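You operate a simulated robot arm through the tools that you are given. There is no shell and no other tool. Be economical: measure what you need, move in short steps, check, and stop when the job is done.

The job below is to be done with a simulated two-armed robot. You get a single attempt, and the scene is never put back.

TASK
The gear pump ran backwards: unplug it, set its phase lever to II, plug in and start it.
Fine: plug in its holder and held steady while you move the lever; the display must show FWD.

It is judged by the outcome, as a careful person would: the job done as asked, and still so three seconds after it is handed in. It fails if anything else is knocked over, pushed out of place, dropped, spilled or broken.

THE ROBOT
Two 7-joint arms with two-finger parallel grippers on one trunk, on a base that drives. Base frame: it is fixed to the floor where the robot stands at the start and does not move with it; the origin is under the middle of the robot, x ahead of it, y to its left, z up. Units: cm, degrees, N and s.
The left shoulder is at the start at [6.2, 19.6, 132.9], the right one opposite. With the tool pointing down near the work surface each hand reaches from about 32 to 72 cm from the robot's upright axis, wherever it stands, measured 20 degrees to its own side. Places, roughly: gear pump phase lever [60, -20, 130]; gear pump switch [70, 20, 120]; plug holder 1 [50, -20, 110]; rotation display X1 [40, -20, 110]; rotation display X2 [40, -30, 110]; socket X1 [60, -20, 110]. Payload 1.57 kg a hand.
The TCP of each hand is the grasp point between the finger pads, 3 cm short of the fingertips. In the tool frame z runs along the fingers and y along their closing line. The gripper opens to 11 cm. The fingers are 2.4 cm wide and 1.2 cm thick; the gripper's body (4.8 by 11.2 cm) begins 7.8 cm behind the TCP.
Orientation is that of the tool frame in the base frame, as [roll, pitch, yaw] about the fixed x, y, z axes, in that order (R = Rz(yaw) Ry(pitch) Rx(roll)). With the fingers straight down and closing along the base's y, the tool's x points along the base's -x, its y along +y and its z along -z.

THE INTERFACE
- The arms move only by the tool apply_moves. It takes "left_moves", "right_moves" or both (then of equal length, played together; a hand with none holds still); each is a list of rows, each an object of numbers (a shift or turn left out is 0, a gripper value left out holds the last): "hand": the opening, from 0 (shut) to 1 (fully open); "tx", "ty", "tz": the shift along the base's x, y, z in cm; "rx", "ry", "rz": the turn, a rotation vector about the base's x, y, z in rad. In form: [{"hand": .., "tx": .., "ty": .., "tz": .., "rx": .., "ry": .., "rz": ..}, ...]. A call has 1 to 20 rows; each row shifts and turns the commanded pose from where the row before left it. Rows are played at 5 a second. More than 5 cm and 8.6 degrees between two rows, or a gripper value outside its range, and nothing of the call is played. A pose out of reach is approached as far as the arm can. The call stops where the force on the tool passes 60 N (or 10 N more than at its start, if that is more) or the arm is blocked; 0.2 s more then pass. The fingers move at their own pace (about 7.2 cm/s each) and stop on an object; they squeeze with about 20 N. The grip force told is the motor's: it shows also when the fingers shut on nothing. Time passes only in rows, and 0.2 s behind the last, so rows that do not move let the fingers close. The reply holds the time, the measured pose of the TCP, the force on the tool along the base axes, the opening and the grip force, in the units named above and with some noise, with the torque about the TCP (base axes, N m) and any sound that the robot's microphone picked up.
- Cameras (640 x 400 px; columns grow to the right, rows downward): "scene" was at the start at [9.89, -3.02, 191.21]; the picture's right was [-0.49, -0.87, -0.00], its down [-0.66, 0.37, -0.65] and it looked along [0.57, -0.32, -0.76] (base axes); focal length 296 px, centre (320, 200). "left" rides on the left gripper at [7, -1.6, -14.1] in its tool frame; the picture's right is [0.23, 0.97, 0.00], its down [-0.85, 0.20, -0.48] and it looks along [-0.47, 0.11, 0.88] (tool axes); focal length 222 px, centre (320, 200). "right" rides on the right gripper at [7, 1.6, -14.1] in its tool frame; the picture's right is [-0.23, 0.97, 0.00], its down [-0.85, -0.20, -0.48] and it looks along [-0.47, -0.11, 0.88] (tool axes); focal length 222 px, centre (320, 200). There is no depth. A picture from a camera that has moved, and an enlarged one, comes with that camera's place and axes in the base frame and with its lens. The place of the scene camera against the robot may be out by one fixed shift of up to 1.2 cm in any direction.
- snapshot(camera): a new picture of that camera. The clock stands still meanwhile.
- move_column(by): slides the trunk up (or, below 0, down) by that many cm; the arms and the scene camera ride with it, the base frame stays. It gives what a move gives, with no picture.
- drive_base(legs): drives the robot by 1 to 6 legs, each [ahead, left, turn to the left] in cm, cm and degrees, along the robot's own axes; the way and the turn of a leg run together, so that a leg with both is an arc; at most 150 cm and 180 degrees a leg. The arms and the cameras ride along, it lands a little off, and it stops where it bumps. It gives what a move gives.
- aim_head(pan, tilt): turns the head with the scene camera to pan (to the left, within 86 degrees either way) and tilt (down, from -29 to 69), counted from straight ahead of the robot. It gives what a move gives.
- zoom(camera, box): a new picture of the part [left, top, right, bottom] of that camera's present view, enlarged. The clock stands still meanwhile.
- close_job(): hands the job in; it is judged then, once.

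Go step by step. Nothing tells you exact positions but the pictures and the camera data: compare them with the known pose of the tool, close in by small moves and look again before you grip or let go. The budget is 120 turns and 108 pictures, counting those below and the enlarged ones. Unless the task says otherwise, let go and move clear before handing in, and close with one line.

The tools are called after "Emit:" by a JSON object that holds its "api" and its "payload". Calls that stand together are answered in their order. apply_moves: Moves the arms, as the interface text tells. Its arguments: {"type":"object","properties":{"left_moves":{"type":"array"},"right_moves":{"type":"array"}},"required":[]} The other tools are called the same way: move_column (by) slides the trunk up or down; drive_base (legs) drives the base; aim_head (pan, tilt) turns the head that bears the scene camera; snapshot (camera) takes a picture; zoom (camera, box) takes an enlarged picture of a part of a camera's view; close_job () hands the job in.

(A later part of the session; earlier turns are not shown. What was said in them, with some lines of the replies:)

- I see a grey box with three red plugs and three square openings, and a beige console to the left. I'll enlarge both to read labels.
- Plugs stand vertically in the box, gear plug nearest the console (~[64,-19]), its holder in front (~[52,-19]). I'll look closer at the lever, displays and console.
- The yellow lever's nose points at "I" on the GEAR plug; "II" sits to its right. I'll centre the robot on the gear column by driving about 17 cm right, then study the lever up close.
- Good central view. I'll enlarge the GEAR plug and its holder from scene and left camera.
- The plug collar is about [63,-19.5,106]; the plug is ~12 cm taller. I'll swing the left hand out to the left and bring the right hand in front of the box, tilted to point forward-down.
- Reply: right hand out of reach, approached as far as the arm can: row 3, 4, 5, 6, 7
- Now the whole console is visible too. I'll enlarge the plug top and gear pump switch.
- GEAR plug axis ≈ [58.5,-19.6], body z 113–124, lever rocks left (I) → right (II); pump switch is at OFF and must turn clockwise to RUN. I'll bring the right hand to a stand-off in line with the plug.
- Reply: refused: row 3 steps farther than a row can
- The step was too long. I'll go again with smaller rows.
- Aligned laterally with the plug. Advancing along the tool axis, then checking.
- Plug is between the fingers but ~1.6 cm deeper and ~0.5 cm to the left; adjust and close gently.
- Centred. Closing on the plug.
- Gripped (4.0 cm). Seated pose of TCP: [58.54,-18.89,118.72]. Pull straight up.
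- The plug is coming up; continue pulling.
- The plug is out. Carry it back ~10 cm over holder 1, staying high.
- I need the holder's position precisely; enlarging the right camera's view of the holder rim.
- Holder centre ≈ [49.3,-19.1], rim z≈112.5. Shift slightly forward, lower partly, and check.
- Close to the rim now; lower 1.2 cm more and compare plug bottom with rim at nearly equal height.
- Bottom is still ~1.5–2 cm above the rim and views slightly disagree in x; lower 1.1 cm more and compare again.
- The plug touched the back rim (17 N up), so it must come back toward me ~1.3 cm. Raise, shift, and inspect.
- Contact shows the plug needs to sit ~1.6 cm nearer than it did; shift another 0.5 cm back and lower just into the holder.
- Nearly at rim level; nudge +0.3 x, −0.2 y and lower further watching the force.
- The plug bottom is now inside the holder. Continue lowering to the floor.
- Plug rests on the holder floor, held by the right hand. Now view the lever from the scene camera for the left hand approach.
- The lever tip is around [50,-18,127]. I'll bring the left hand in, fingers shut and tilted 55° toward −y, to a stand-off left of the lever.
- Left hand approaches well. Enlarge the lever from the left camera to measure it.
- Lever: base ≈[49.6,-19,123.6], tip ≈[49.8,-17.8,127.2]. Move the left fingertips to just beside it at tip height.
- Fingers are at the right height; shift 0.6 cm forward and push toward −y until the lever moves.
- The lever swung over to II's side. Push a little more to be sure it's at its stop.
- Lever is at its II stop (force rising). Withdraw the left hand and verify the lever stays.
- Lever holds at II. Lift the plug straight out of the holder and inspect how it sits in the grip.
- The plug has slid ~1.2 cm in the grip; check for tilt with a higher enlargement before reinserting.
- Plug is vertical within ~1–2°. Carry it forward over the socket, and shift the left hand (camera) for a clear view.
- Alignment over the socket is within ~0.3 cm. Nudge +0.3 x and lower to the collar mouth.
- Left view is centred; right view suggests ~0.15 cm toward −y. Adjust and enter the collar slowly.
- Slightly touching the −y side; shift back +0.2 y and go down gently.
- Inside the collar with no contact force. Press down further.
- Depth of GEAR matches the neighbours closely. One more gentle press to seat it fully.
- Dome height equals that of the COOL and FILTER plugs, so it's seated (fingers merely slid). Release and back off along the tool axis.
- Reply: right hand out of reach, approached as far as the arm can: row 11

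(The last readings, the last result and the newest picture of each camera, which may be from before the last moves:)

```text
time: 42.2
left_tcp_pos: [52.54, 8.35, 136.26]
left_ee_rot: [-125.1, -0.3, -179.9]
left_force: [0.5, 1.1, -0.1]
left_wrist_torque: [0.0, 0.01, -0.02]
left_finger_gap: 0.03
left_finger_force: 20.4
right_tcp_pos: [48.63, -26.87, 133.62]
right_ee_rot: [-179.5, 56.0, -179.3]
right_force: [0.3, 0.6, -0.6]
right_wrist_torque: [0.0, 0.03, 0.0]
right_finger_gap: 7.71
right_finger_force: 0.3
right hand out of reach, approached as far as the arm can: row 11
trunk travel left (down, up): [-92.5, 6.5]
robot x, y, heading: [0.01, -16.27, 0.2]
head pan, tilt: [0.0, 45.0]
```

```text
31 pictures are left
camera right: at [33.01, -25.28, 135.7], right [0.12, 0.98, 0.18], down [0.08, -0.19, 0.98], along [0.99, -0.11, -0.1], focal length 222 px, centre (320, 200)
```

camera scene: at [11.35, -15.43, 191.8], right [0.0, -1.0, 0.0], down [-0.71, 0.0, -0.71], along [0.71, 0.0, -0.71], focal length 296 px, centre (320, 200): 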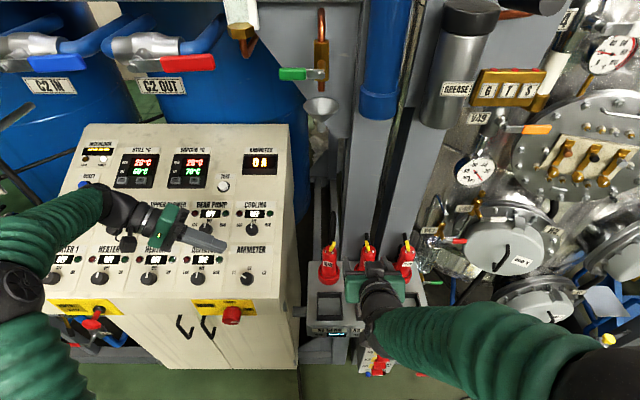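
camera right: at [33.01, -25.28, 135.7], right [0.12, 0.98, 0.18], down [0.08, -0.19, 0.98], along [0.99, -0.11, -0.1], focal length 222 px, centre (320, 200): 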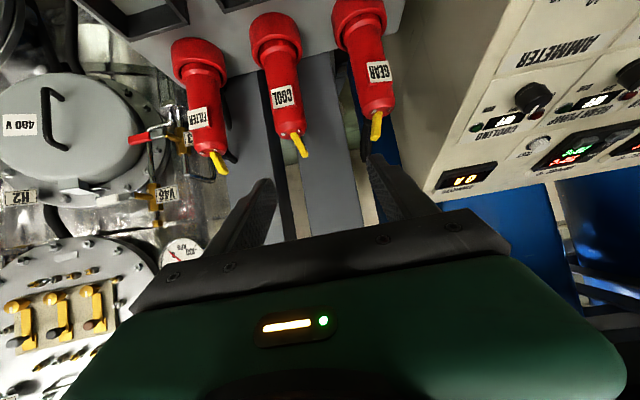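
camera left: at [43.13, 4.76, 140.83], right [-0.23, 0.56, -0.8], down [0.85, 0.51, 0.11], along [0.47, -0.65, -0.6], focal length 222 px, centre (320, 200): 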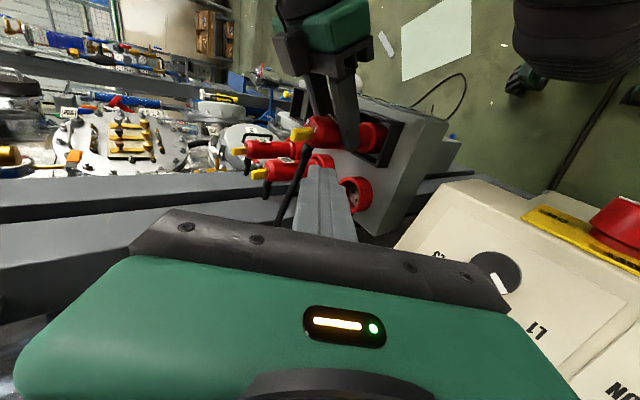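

GEAR plug is seated with lever at II. Next the switch: gear pump knob ≈ [69,20,121] on a panel sloped ~20°. I'll raise both hands upright before driving left.

Emit:
{"api": "apply_moves", "payload": {"right_moves": [{"tz": 3}, {"tz": 3, "tx": -0.5, "ry": 0.14}, {"tz": 3, "tx": -1.5, "ry": 0.14}, {"tz": 3, "tx": -1.5, "ry": 0.14}, {"tz": 3, "tx": -1.5, "ry": 0.14}, {"tz": 3, "tx": -1.5, "ry": 0.14}, {"tz": 2, "tx": -1.5, "ry": 0.14}, {"tx": -1.5, "ry": 0.14}, {}], "left_moves": [{"tz": 3}, {"tz": 3, "tx": -1.5, "rx": 0.137}, {"tz": 3, "tx": -1.5, "rx": 0.137}, {"tz": 3, "tx": -1.5, "rx": 0.137}, {"tz": 2, "tx": -1.5, "rx": 0.137}, {"tz": 1, "tx": -1.5, "rx": 0.137}, {"tx": -1.5, "rx": 0.137}, {"tx": -1.5, "rx": 0.137}, {}]}}

Emit:
{"api": "drive_base", "payload": {"legs": [[0, 20, 0]]}}

Emit:
{"api": "aim_head", "payload": {"pan": 10, "tilt": 45}}

Emit:
{"api": "snapshot", "payload": {"camera": "scene"}}

Emit:
{"api": "snapshot", "payload": {"camera": "left"}}

```text
time: 44.2
left_tcp_pos: [41.89, 8.11, 151.23]
left_ee_rot: [179.6, 0.0, -179.7]
left_force: [-0.9, -0.9, 0.1]
left_wrist_torque: [0.02, 0.04, 0.01]
left_finger_gap: 0.0
left_finger_force: 20.5
right_tcp_pos: [40.0, -27.76, 152.23]
right_ee_rot: [-178.5, 3.1, -179.9]
right_force: [-0.7, -0.6, -0.1]
right_wrist_torque: [0.01, -0.04, -0.01]
right_finger_gap: 7.68
right_finger_force: 0.0
right hand out of reach, approached as far as the arm can: row 2, 3
trunk travel left (down, up): [-92.5, 6.5]
robot x, y, heading: [-0.13, -16.56, 0.2]
head pan, tilt: [0.0, 45.0]
```

```text
time: 45.8
left_tcp_pos: [41.82, 25.75, 151.52]
left_ee_rot: [179.0, 0.2, -179.8]
left_force: [0.4, -1.0, 0.0]
left_wrist_torque: [0.06, 0.02, -0.06]
left_finger_gap: 0.02
left_finger_force: 20.5
right_tcp_pos: [39.78, -10.04, 151.97]
right_ee_rot: [-179.3, 3.2, 179.9]
right_force: [-0.2, -0.8, 0.1]
right_wrist_torque: [0.06, 0.02, -0.03]
right_finger_gap: 7.71
right_finger_force: 0.1
trunk travel left (down, up): [-92.5, 6.5]
robot x, y, heading: [0.28, 3.08, 0.1]
head pan, tilt: [0.0, 45.0]
```

```text
time: 46.5
left_tcp_pos: [41.69, 26.82, 151.37]
left_ee_rot: [179.5, 0.2, -179.9]
left_force: [-0.3, -1.1, -0.1]
left_wrist_torque: [0.07, 0.01, -0.01]
left_finger_gap: 0.02
left_finger_force: 19.8
right_tcp_pos: [39.86, -8.99, 152.05]
right_ee_rot: [-178.9, 3.4, 179.9]
right_force: [0.1, -0.7, -0.2]
right_wrist_torque: [0.01, 0.03, -0.06]
right_finger_gap: 7.72
right_finger_force: 0.2
trunk travel left (down, up): [-92.5, 6.5]
robot x, y, heading: [0.05, 3.18, -0.2]
head pan, tilt: [10.0, 45.0]
```

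```text
30 pictures are left
camera scene: at [11.07, 4.35, 191.81], right [0.18, -0.98, -0.01], down [-0.7, -0.12, -0.71], along [0.69, 0.13, -0.71], focal length 296 px, centre (320, 200)
```

scene: 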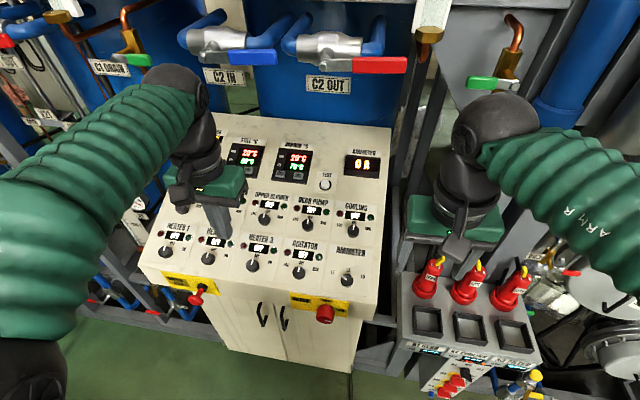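

```text
29 pictures are left
camera left: at [34.74, 25.08, 165.49], right [-0.23, 0.97, 0.01], down [0.85, 0.2, 0.48], along [0.47, 0.12, -0.88], focal length 222 px, centre (320, 200)
```

left: 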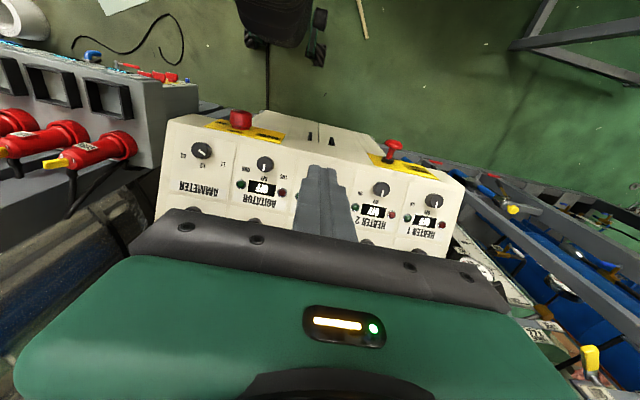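

The robot is centred; gear pump knob is about [68,17.5,122]. Bring the left hand above it, tilted ~20° normal to the panel, opened.

Emit:
{"api": "apply_moves", "payload": {"left_moves": [{"hand": 0.6, "tx": 2.7, "ty": -1.2, "ry": -0.12}, {"tx": 2.7, "ty": -1.2, "tz": -1, "ry": -0.12}, {"tx": 2.7, "ty": -1.2, "tz": -2, "ry": -0.11}, {"tx": 2.7, "ty": -1.2, "tz": -2}, {"tx": 2.7, "ty": -1.2, "tz": -2}, {"tx": 2.7, "ty": -1.2, "tz": -2}, {"tx": 2.7, "ty": -1.1, "tz": -2}, {"tx": 2.7, "ty": -1.1, "tz": -2}, {}]}}

Emit:
{"api": "snapshot", "payload": {"camera": "left"}}

Emit:
{"api": "snapshot", "payload": {"camera": "scene"}}

```text
time: 48.5
left_tcp_pos: [63.13, 17.66, 138.42]
left_ee_rot: [179.7, 20.1, -179.9]
left_force: [0.1, -1.5, -0.7]
left_wrist_torque: [0.05, -0.01, -0.01]
left_finger_gap: 6.6
left_finger_force: 0.0
right_tcp_pos: [39.83, -8.7, 152.16]
right_ee_rot: [-178.6, 3.3, 180.0]
right_force: [-0.3, -0.1, -0.4]
right_wrist_torque: [0.04, 0.05, 0.03]
right_finger_gap: 7.68
right_finger_force: 0.1
trunk travel left (down, up): [-92.5, 6.5]
robot x, y, heading: [-0.35, 3.07, 0.0]
head pan, tilt: [10.0, 45.0]
```

```text
28 pictures are left
camera left: at [51.8, 16.11, 149.17], right [-0.22, 0.97, -0.07], down [0.64, 0.2, 0.74], along [0.74, 0.11, -0.66], focal length 222 px, centre (320, 200)
```

left: 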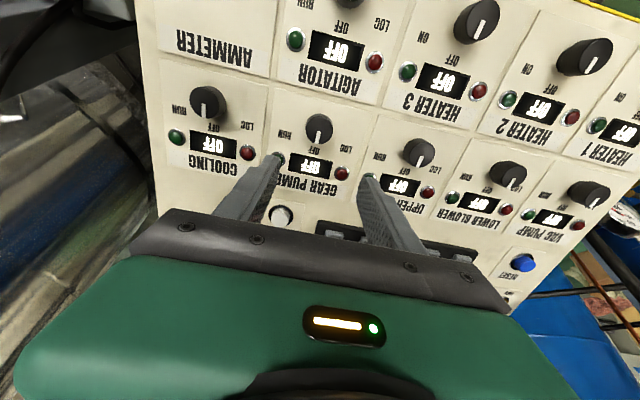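

```text
27 pictures are left
camera scene: at [11.33, 4.15, 191.8], right [0.18, -0.98, -0.01], down [-0.7, -0.12, -0.71], along [0.69, 0.13, -0.71], focal length 296 px, centre (320, 200)
```

scene: 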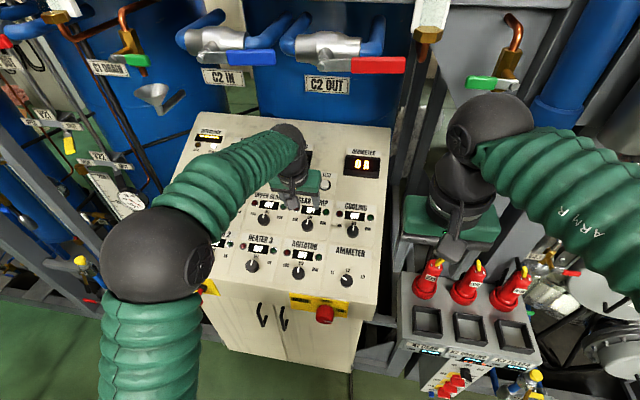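

Laterally aligned in y. Descend 7 cm along the tool axis and triangulate again.

Emit:
{"api": "apply_moves", "payload": {"left_moves": [{"tx": 0.6, "tz": -2.2}, {"tx": 0.6, "tz": -2.2}, {"tx": 0.6, "tz": -2.2}, {}]}}

Emit:
{"api": "snapshot", "payload": {"camera": "left"}}

```text
time: 49.5
left_tcp_pos: [64.94, 18.0, 131.78]
left_ee_rot: [179.9, 20.2, -179.9]
left_force: [1.2, 0.1, 0.0]
left_wrist_torque: [0.04, -0.03, 0.01]
left_finger_gap: 6.6
left_finger_force: 0.1
right_tcp_pos: [39.68, -8.35, 152.17]
right_ee_rot: [-178.5, 3.4, 179.9]
right_force: [0.1, 0.0, -0.8]
right_wrist_torque: [0.03, -0.01, 0.0]
right_finger_gap: 7.69
right_finger_force: 0.1
trunk travel left (down, up): [-92.5, 6.5]
robot x, y, heading: [-0.26, 2.83, 0.2]
head pan, tilt: [10.0, 45.0]
```

```text
26 pictures are left
camera left: at [53.52, 16.49, 142.61], right [-0.22, 0.97, -0.08], down [0.64, 0.2, 0.74], along [0.74, 0.11, -0.66], focal length 222 px, centre (320, 200)
```

left: 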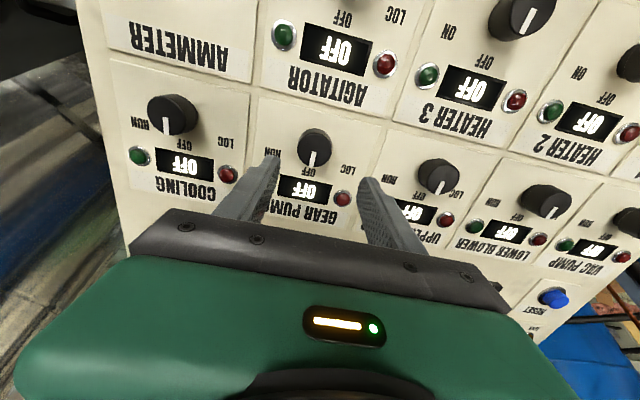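

Knob centre ≈ [66.7,17.2,124]. Shift −y and descend around it, stopping a bit above to check.

Emit:
{"api": "apply_moves", "payload": {"left_moves": [{"tx": 0.1, "ty": -0.4, "tz": -1.3}, {"tx": 0.3, "ty": -0.4, "tz": -1.3}, {"tx": 0.3, "tz": -1.3}, {}]}}

Emit:
{"api": "snapshot", "payload": {"camera": "left"}}

```text
time: 50.5
left_tcp_pos: [65.98, 17.73, 127.73]
left_ee_rot: [-179.9, 20.1, -179.9]
left_force: [0.8, -0.5, -0.1]
left_wrist_torque: [0.01, 0.01, -0.02]
left_finger_gap: 6.59
left_finger_force: 0.0
right_tcp_pos: [39.77, -7.97, 152.11]
right_ee_rot: [-178.5, 3.4, -180.0]
right_force: [-0.5, -0.4, -0.1]
right_wrist_torque: [0.02, -0.03, 0.01]
right_finger_gap: 7.71
right_finger_force: 0.1
trunk travel left (down, up): [-92.5, 6.5]
robot x, y, heading: [-0.04, 2.98, 0.1]
head pan, tilt: [10.0, 45.0]
```

```text
25 pictures are left
camera left: at [54.49, 16.08, 138.55], right [-0.22, 0.97, -0.08], down [0.64, 0.2, 0.74], along [0.74, 0.11, -0.66], focal length 222 px, centre (320, 200)
```

left: 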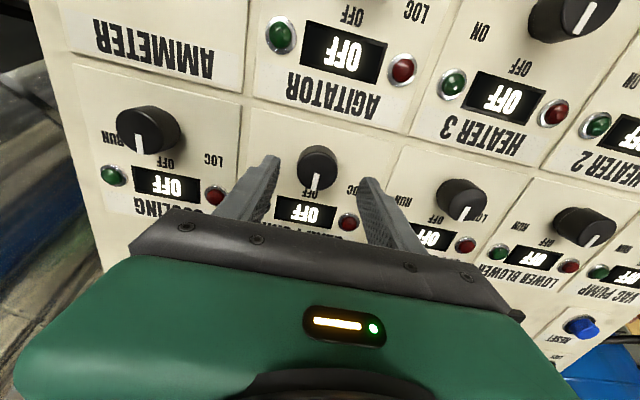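

Knob now lies on the tool axis about 6 cm ahead of the TCP. Descend 3.6 cm along the axis.

Emit:
{"api": "apply_moves", "payload": {"left_moves": [{"tx": 0.4, "tz": -1.1}, {"tx": 0.4, "tz": -1.1}, {"tx": 0.4, "tz": -1.1}, {}]}}

Emit:
{"api": "snapshot", "payload": {"camera": "left"}}

```text
time: 51.5
left_tcp_pos: [66.66, 18.14, 125.15]
left_ee_rot: [-180.0, 21.1, -179.8]
left_force: [-3.8, 5.8, 37.3]
left_wrist_torque: [0.57, -0.73, 0.69]
left_finger_gap: 6.53
left_finger_force: 0.2
right_tcp_pos: [38.87, -7.51, 152.47]
right_ee_rot: [-178.2, 3.7, -179.9]
right_force: [0.5, 0.7, 0.0]
right_wrist_torque: [0.01, -0.01, 0.0]
right_finger_gap: 7.69
right_finger_force: 0.0
trunk travel left (down, up): [-92.5, 6.5]
robot x, y, heading: [-0.27, 3.24, 0.1]
head pan, tilt: [10.0, 45.0]
```

```text
24 pictures are left
camera left: at [55.07, 16.54, 135.92], right [-0.22, 0.97, -0.08], down [0.63, 0.2, 0.75], along [0.75, 0.11, -0.65], focal length 222 px, centre (320, 200)
```

left: 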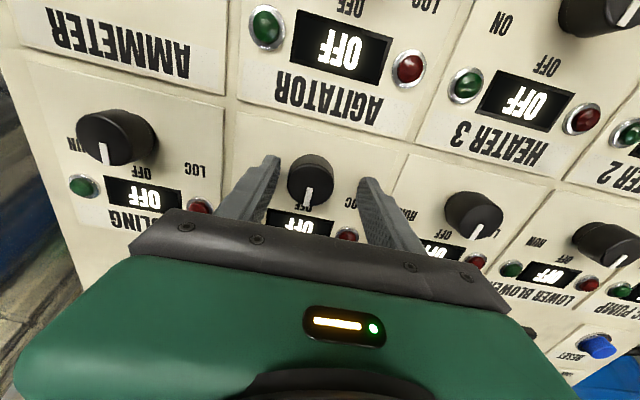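

Fingertips touch the panel (37 N). Back off ~1.2 cm and centre 0.5 cm toward −y, then close on the knob.

Emit:
{"api": "apply_moves", "payload": {"left_moves": [{"tx": -0.4, "tz": 1.2}, {"ty": -0.5}, {}, {"hand": 0.4}, {"hand": 0.25}, {"hand": 0.1}, {"hand": 0.1}]}}

Emit:
{"api": "snapshot", "payload": {"camera": "left"}}

```text
time: 53.1
left_tcp_pos: [66.64, 17.4, 125.52]
left_ee_rot: [-179.9, 20.0, -179.8]
left_force: [0.7, -3.2, -6.3]
left_wrist_torque: [-0.24, -0.23, -0.09]
left_finger_gap: 3.53
left_finger_force: 43.0
right_tcp_pos: [40.04, -7.75, 152.12]
right_ee_rot: [-178.4, 3.3, -179.9]
right_force: [0.3, 0.9, -0.3]
right_wrist_torque: [-0.02, -0.01, 0.01]
right_finger_gap: 7.71
right_finger_force: 0.0
trunk travel left (down, up): [-92.5, 6.5]
robot x, y, heading: [-0.25, 2.98, 0.3]
head pan, tilt: [10.0, 45.0]
```

```text
23 pictures are left
camera left: at [55.37, 15.78, 136.43], right [-0.22, 0.97, -0.08], down [0.64, 0.2, 0.74], along [0.74, 0.11, -0.67], focal length 222 px, centre (320, 200)
```

left: 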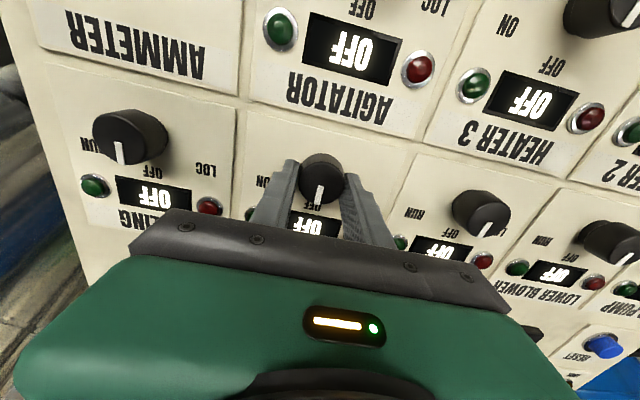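

Knob gripped. Turn clockwise (from above) about the panel normal, 40° first.

Emit:
{"api": "apply_moves", "payload": {"left_moves": [{"rx": 0.048, "rz": -0.132}, {"rx": 0.048, "rz": -0.132}, {"rx": 0.048, "rz": -0.132}, {"rx": 0.048, "rz": -0.132}, {"rx": 0.048, "rz": -0.132}, {}]}}

Emit:
{"api": "snapshot", "payload": {"camera": "left"}}

```text
time: 54.5
left_tcp_pos: [66.74, 17.04, 125.52]
left_ee_rot: [166.9, 15.3, 138.0]
left_force: [-2.6, -8.1, -7.4]
left_wrist_torque: [-0.1, 0.41, 0.04]
left_finger_gap: 3.53
left_finger_force: 42.1
right_tcp_pos: [39.88, -7.99, 152.16]
right_ee_rot: [-178.5, 3.2, 180.0]
right_force: [-0.1, 0.7, 0.1]
right_wrist_torque: [0.0, -0.01, 0.02]
right_finger_gap: 7.7
right_finger_force: 0.1
trunk travel left (down, up): [-92.5, 6.5]
robot x, y, heading: [0.09, 2.91, 0.4]
head pan, tilt: [10.0, 45.0]
```

```text
22 pictures are left
camera left: at [55.84, 20.45, 136.62], right [0.43, 0.89, 0.15], down [0.57, -0.4, 0.72], along [0.7, -0.22, -0.68], focal length 222 px, centre (320, 200)
```

left: 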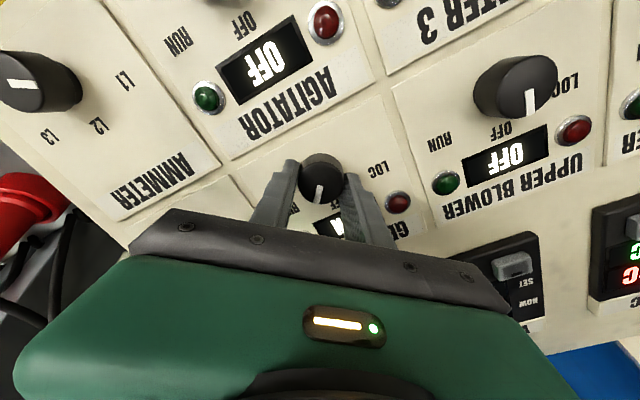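

The knob is turning with the hand; continue another ~35° toward RUN.

Emit:
{"api": "apply_moves", "payload": {"left_moves": [{"rx": 0.048, "ty": 0.1, "rz": -0.132}, {"rx": 0.048, "ty": 0.1, "rz": -0.132}, {"rx": 0.048, "rz": -0.132}, {}]}}

Emit:
{"api": "zoom", "payload": {"camera": "left", "box": [220, 100, 440, 250]}}

Emit:
{"api": "zoom", "payload": {"camera": "scene", "box": [240, 130, 560, 370]}}

```text
time: 55.5
left_tcp_pos: [66.51, 16.93, 125.61]
left_ee_rot: [162.0, 8.6, 114.3]
left_force: [-10.2, -17.5, -12.6]
left_wrist_torque: [-1.27, 0.2, 0.08]
left_finger_gap: 3.53
left_finger_force: 42.4
right_tcp_pos: [39.8, -8.25, 152.16]
right_ee_rot: [-178.7, 3.3, -180.0]
right_force: [0.4, -0.4, 0.0]
right_wrist_torque: [0.01, 0.01, -0.02]
right_finger_gap: 7.71
right_finger_force: 0.0
trunk travel left (down, up): [-92.5, 6.5]
robot x, y, heading: [-0.15, 2.93, 0.1]
head pan, tilt: [10.0, 45.0]
```

```text
2.67 times, centred on (330, 175) of left
camera zoom: at [57.51, 22.68, 137.27], right [0.73, 0.63, 0.26], down [0.35, -0.68, 0.64], along [0.58, -0.38, -0.72], focal length 592 px, centre (293, 267)
```

zoom: 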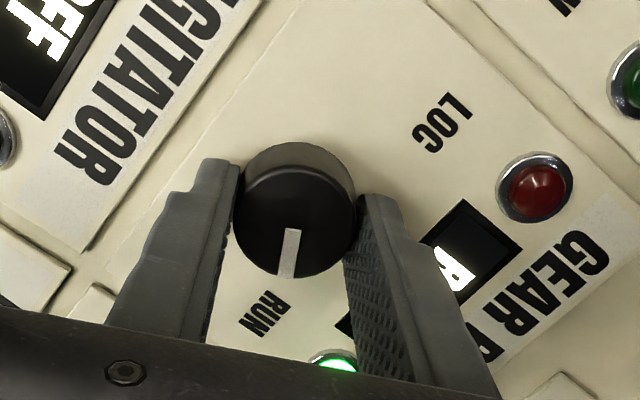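

```text
1.67 times, centred on (400, 250) of scene
camera zoom: at [11.13, 4.41, 191.8], right [0.18, -0.98, -0.01], down [-0.7, -0.12, -0.71], along [0.69, 0.13, -0.71], focal length 493 px, centre (187, 117)
```

zoom: 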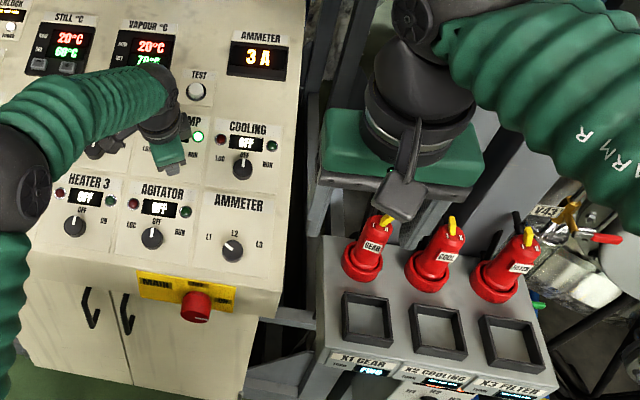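

The green lamp is lit and the ammeter reads 3 A. Check display X1 before letting go.

Emit:
{"api": "zoom", "payload": {"camera": "scene", "box": [390, 330, 450, 370]}}

```text
10.00 times, centred on (420, 350) of scene
camera zoom: at [11.13, 4.41, 191.8], right [0.18, -0.98, -0.01], down [-0.7, -0.12, -0.71], along [0.69, 0.13, -0.71], focal length 2960 px, centre (-680, -1300)
```

zoom: 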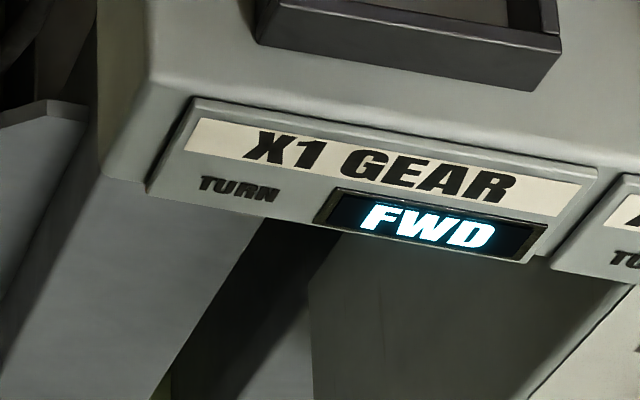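

X1 shows FWD. Release the knob and retreat along the panel normal.

Emit:
{"api": "apply_moves", "payload": {"left_moves": [{"hand": 0.45}, {"hand": 0.6}, {"hand": 0.6}, {"tx": -0.6, "tz": 1.6}, {"tx": -1, "tz": 2.8}, {"tx": -1.2, "tz": 3}, {"tx": -2, "tz": 3}, {"tx": -2, "tz": 3}, {"tx": -2, "tz": 3}, {}]}}

Emit:
{"api": "zoom", "payload": {"camera": "scene", "box": [220, 110, 580, 380]}}

Emit:
{"api": "zoom", "payload": {"camera": "scene", "box": [390, 330, 450, 370]}}

Emit:
{"api": "snapshot", "payload": {"camera": "left"}}

```text
time: 57.7
left_tcp_pos: [57.79, 17.77, 141.99]
left_ee_rot: [162.0, 8.7, 114.4]
left_force: [-0.5, -0.3, -0.2]
left_wrist_torque: [0.03, 0.03, -0.05]
left_finger_gap: 6.61
left_finger_force: 0.0
right_tcp_pos: [39.9, -7.73, 152.17]
right_ee_rot: [-178.3, 3.3, -180.0]
right_force: [-0.9, 0.0, -0.7]
right_wrist_torque: [0.03, 0.0, 0.01]
right_finger_gap: 7.71
right_finger_force: 0.0
trunk travel left (down, up): [-92.5, 6.5]
robot x, y, heading: [-0.18, 2.97, -0.3]
head pan, tilt: [10.0, 45.0]
```

```text
1.48 times, centred on (400, 245) of scene
camera zoom: at [11.13, 5.39, 191.8], right [0.18, -0.98, 0.0], down [-0.7, -0.12, -0.71], along [0.69, 0.13, -0.71], focal length 438 px, centre (202, 133)
```

zoom: 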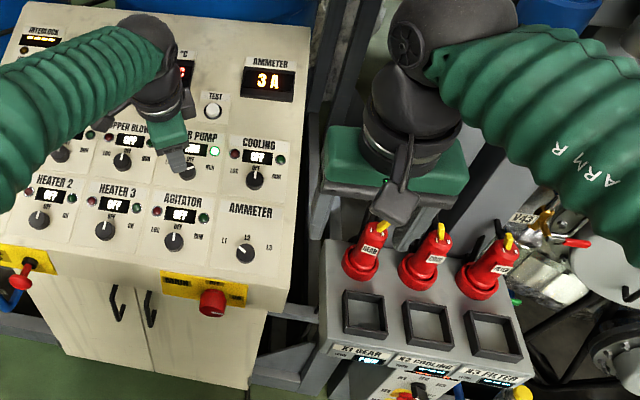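

```text
10.00 times, centred on (420, 350) of scene
camera zoom: at [11.13, 5.39, 191.8], right [0.18, -0.98, 0.0], down [-0.7, -0.12, -0.71], along [0.69, 0.13, -0.71], focal length 2960 px, centre (-680, -1300)
```

zoom: 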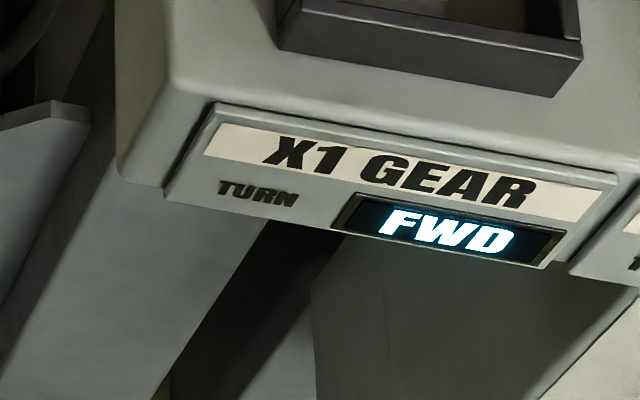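

```text
16 pictures are left
camera left: at [48.76, 23.35, 153.74], right [0.73, 0.63, 0.26], down [0.36, -0.68, 0.64], along [0.58, -0.38, -0.72], focal length 222 px, centre (320, 200)
```

left: 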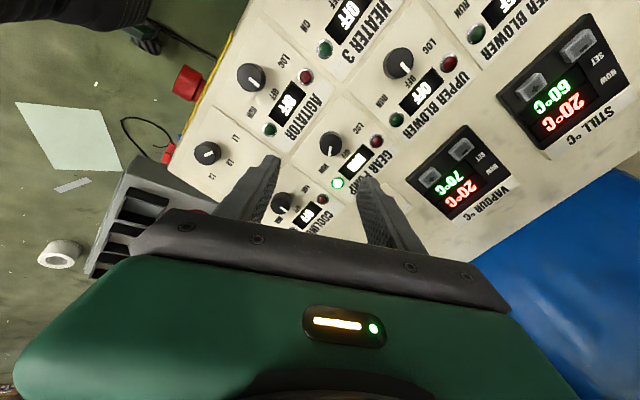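

Running FWD after release. Quick check that the ammeter selector wasn't touched.

Emit:
{"api": "zoom", "payload": {"camera": "scene", "box": [300, 200, 400, 270]}}

Emit:
{"api": "zoom", "payload": {"camera": "left", "box": [170, 110, 400, 240]}}

```text
5.71 times, centred on (350, 235) of scene
camera zoom: at [11.13, 5.39, 191.8], right [0.18, -0.98, 0.0], down [-0.7, -0.12, -0.71], along [0.69, 0.13, -0.71], focal length 1692 px, centre (149, 0)
```

zoom: 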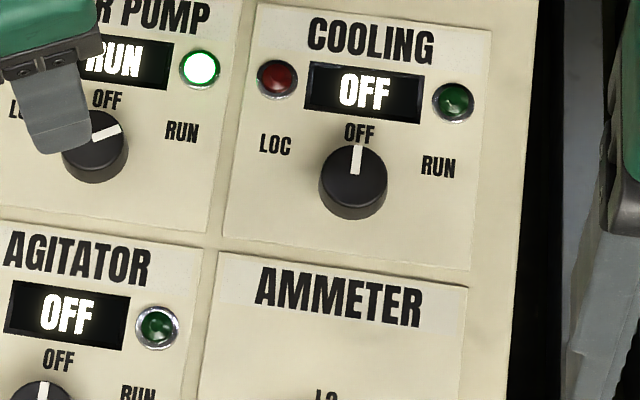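

```text
2.78 times, centred on (285, 175) of left
camera zoom: at [48.76, 23.35, 153.74], right [0.73, 0.63, 0.26], down [0.36, -0.68, 0.64], along [0.58, -0.38, -0.72], focal length 618 px, centre (417, 270)
```

zoom: 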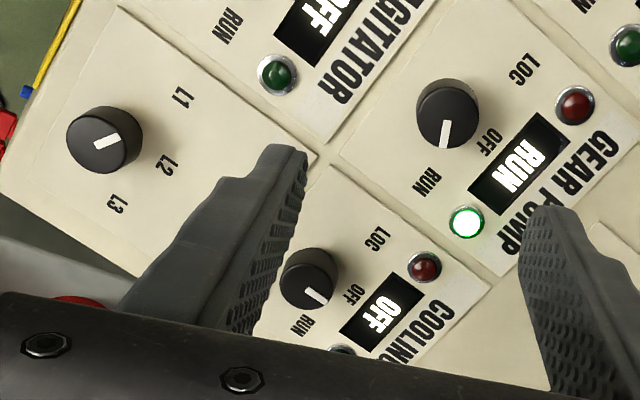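

The ammeter selector's pointer may look different; look closer.

Emit:
{"api": "zoom", "payload": {"camera": "scene", "box": [325, 245, 385, 290]}}

```text
8.89 times, centred on (355, 268) of scene
camera zoom: at [11.13, 5.39, 191.8], right [0.18, -0.98, 0.0], down [-0.7, -0.12, -0.71], along [0.69, 0.13, -0.71], focal length 2631 px, centre (9, -400)
```

zoom: 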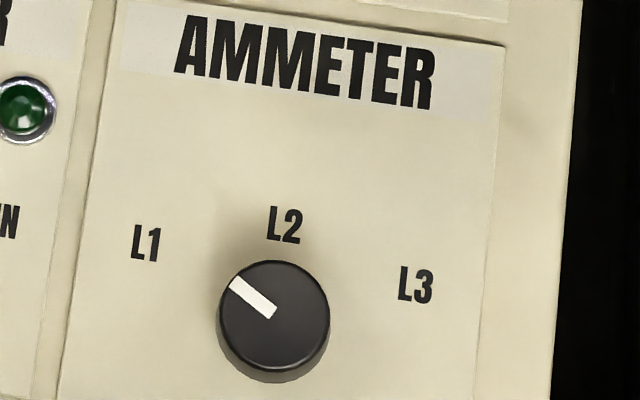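

The ammeter selector still points at L1, as it did at the start. The gear plug is in X1 with its lever on II, the switch is at RUN, the display shows FWD and both hands are clear, so I'm handing in.

Emit:
{"api": "close_job", "payload": {}}

```text
The job is handed in.
```

The gear pump is plugged back in with its phase lever on II, and it is running with display X1 showing FWD. I moved the lever while the plug stood in its holder and the right hand held it steady.
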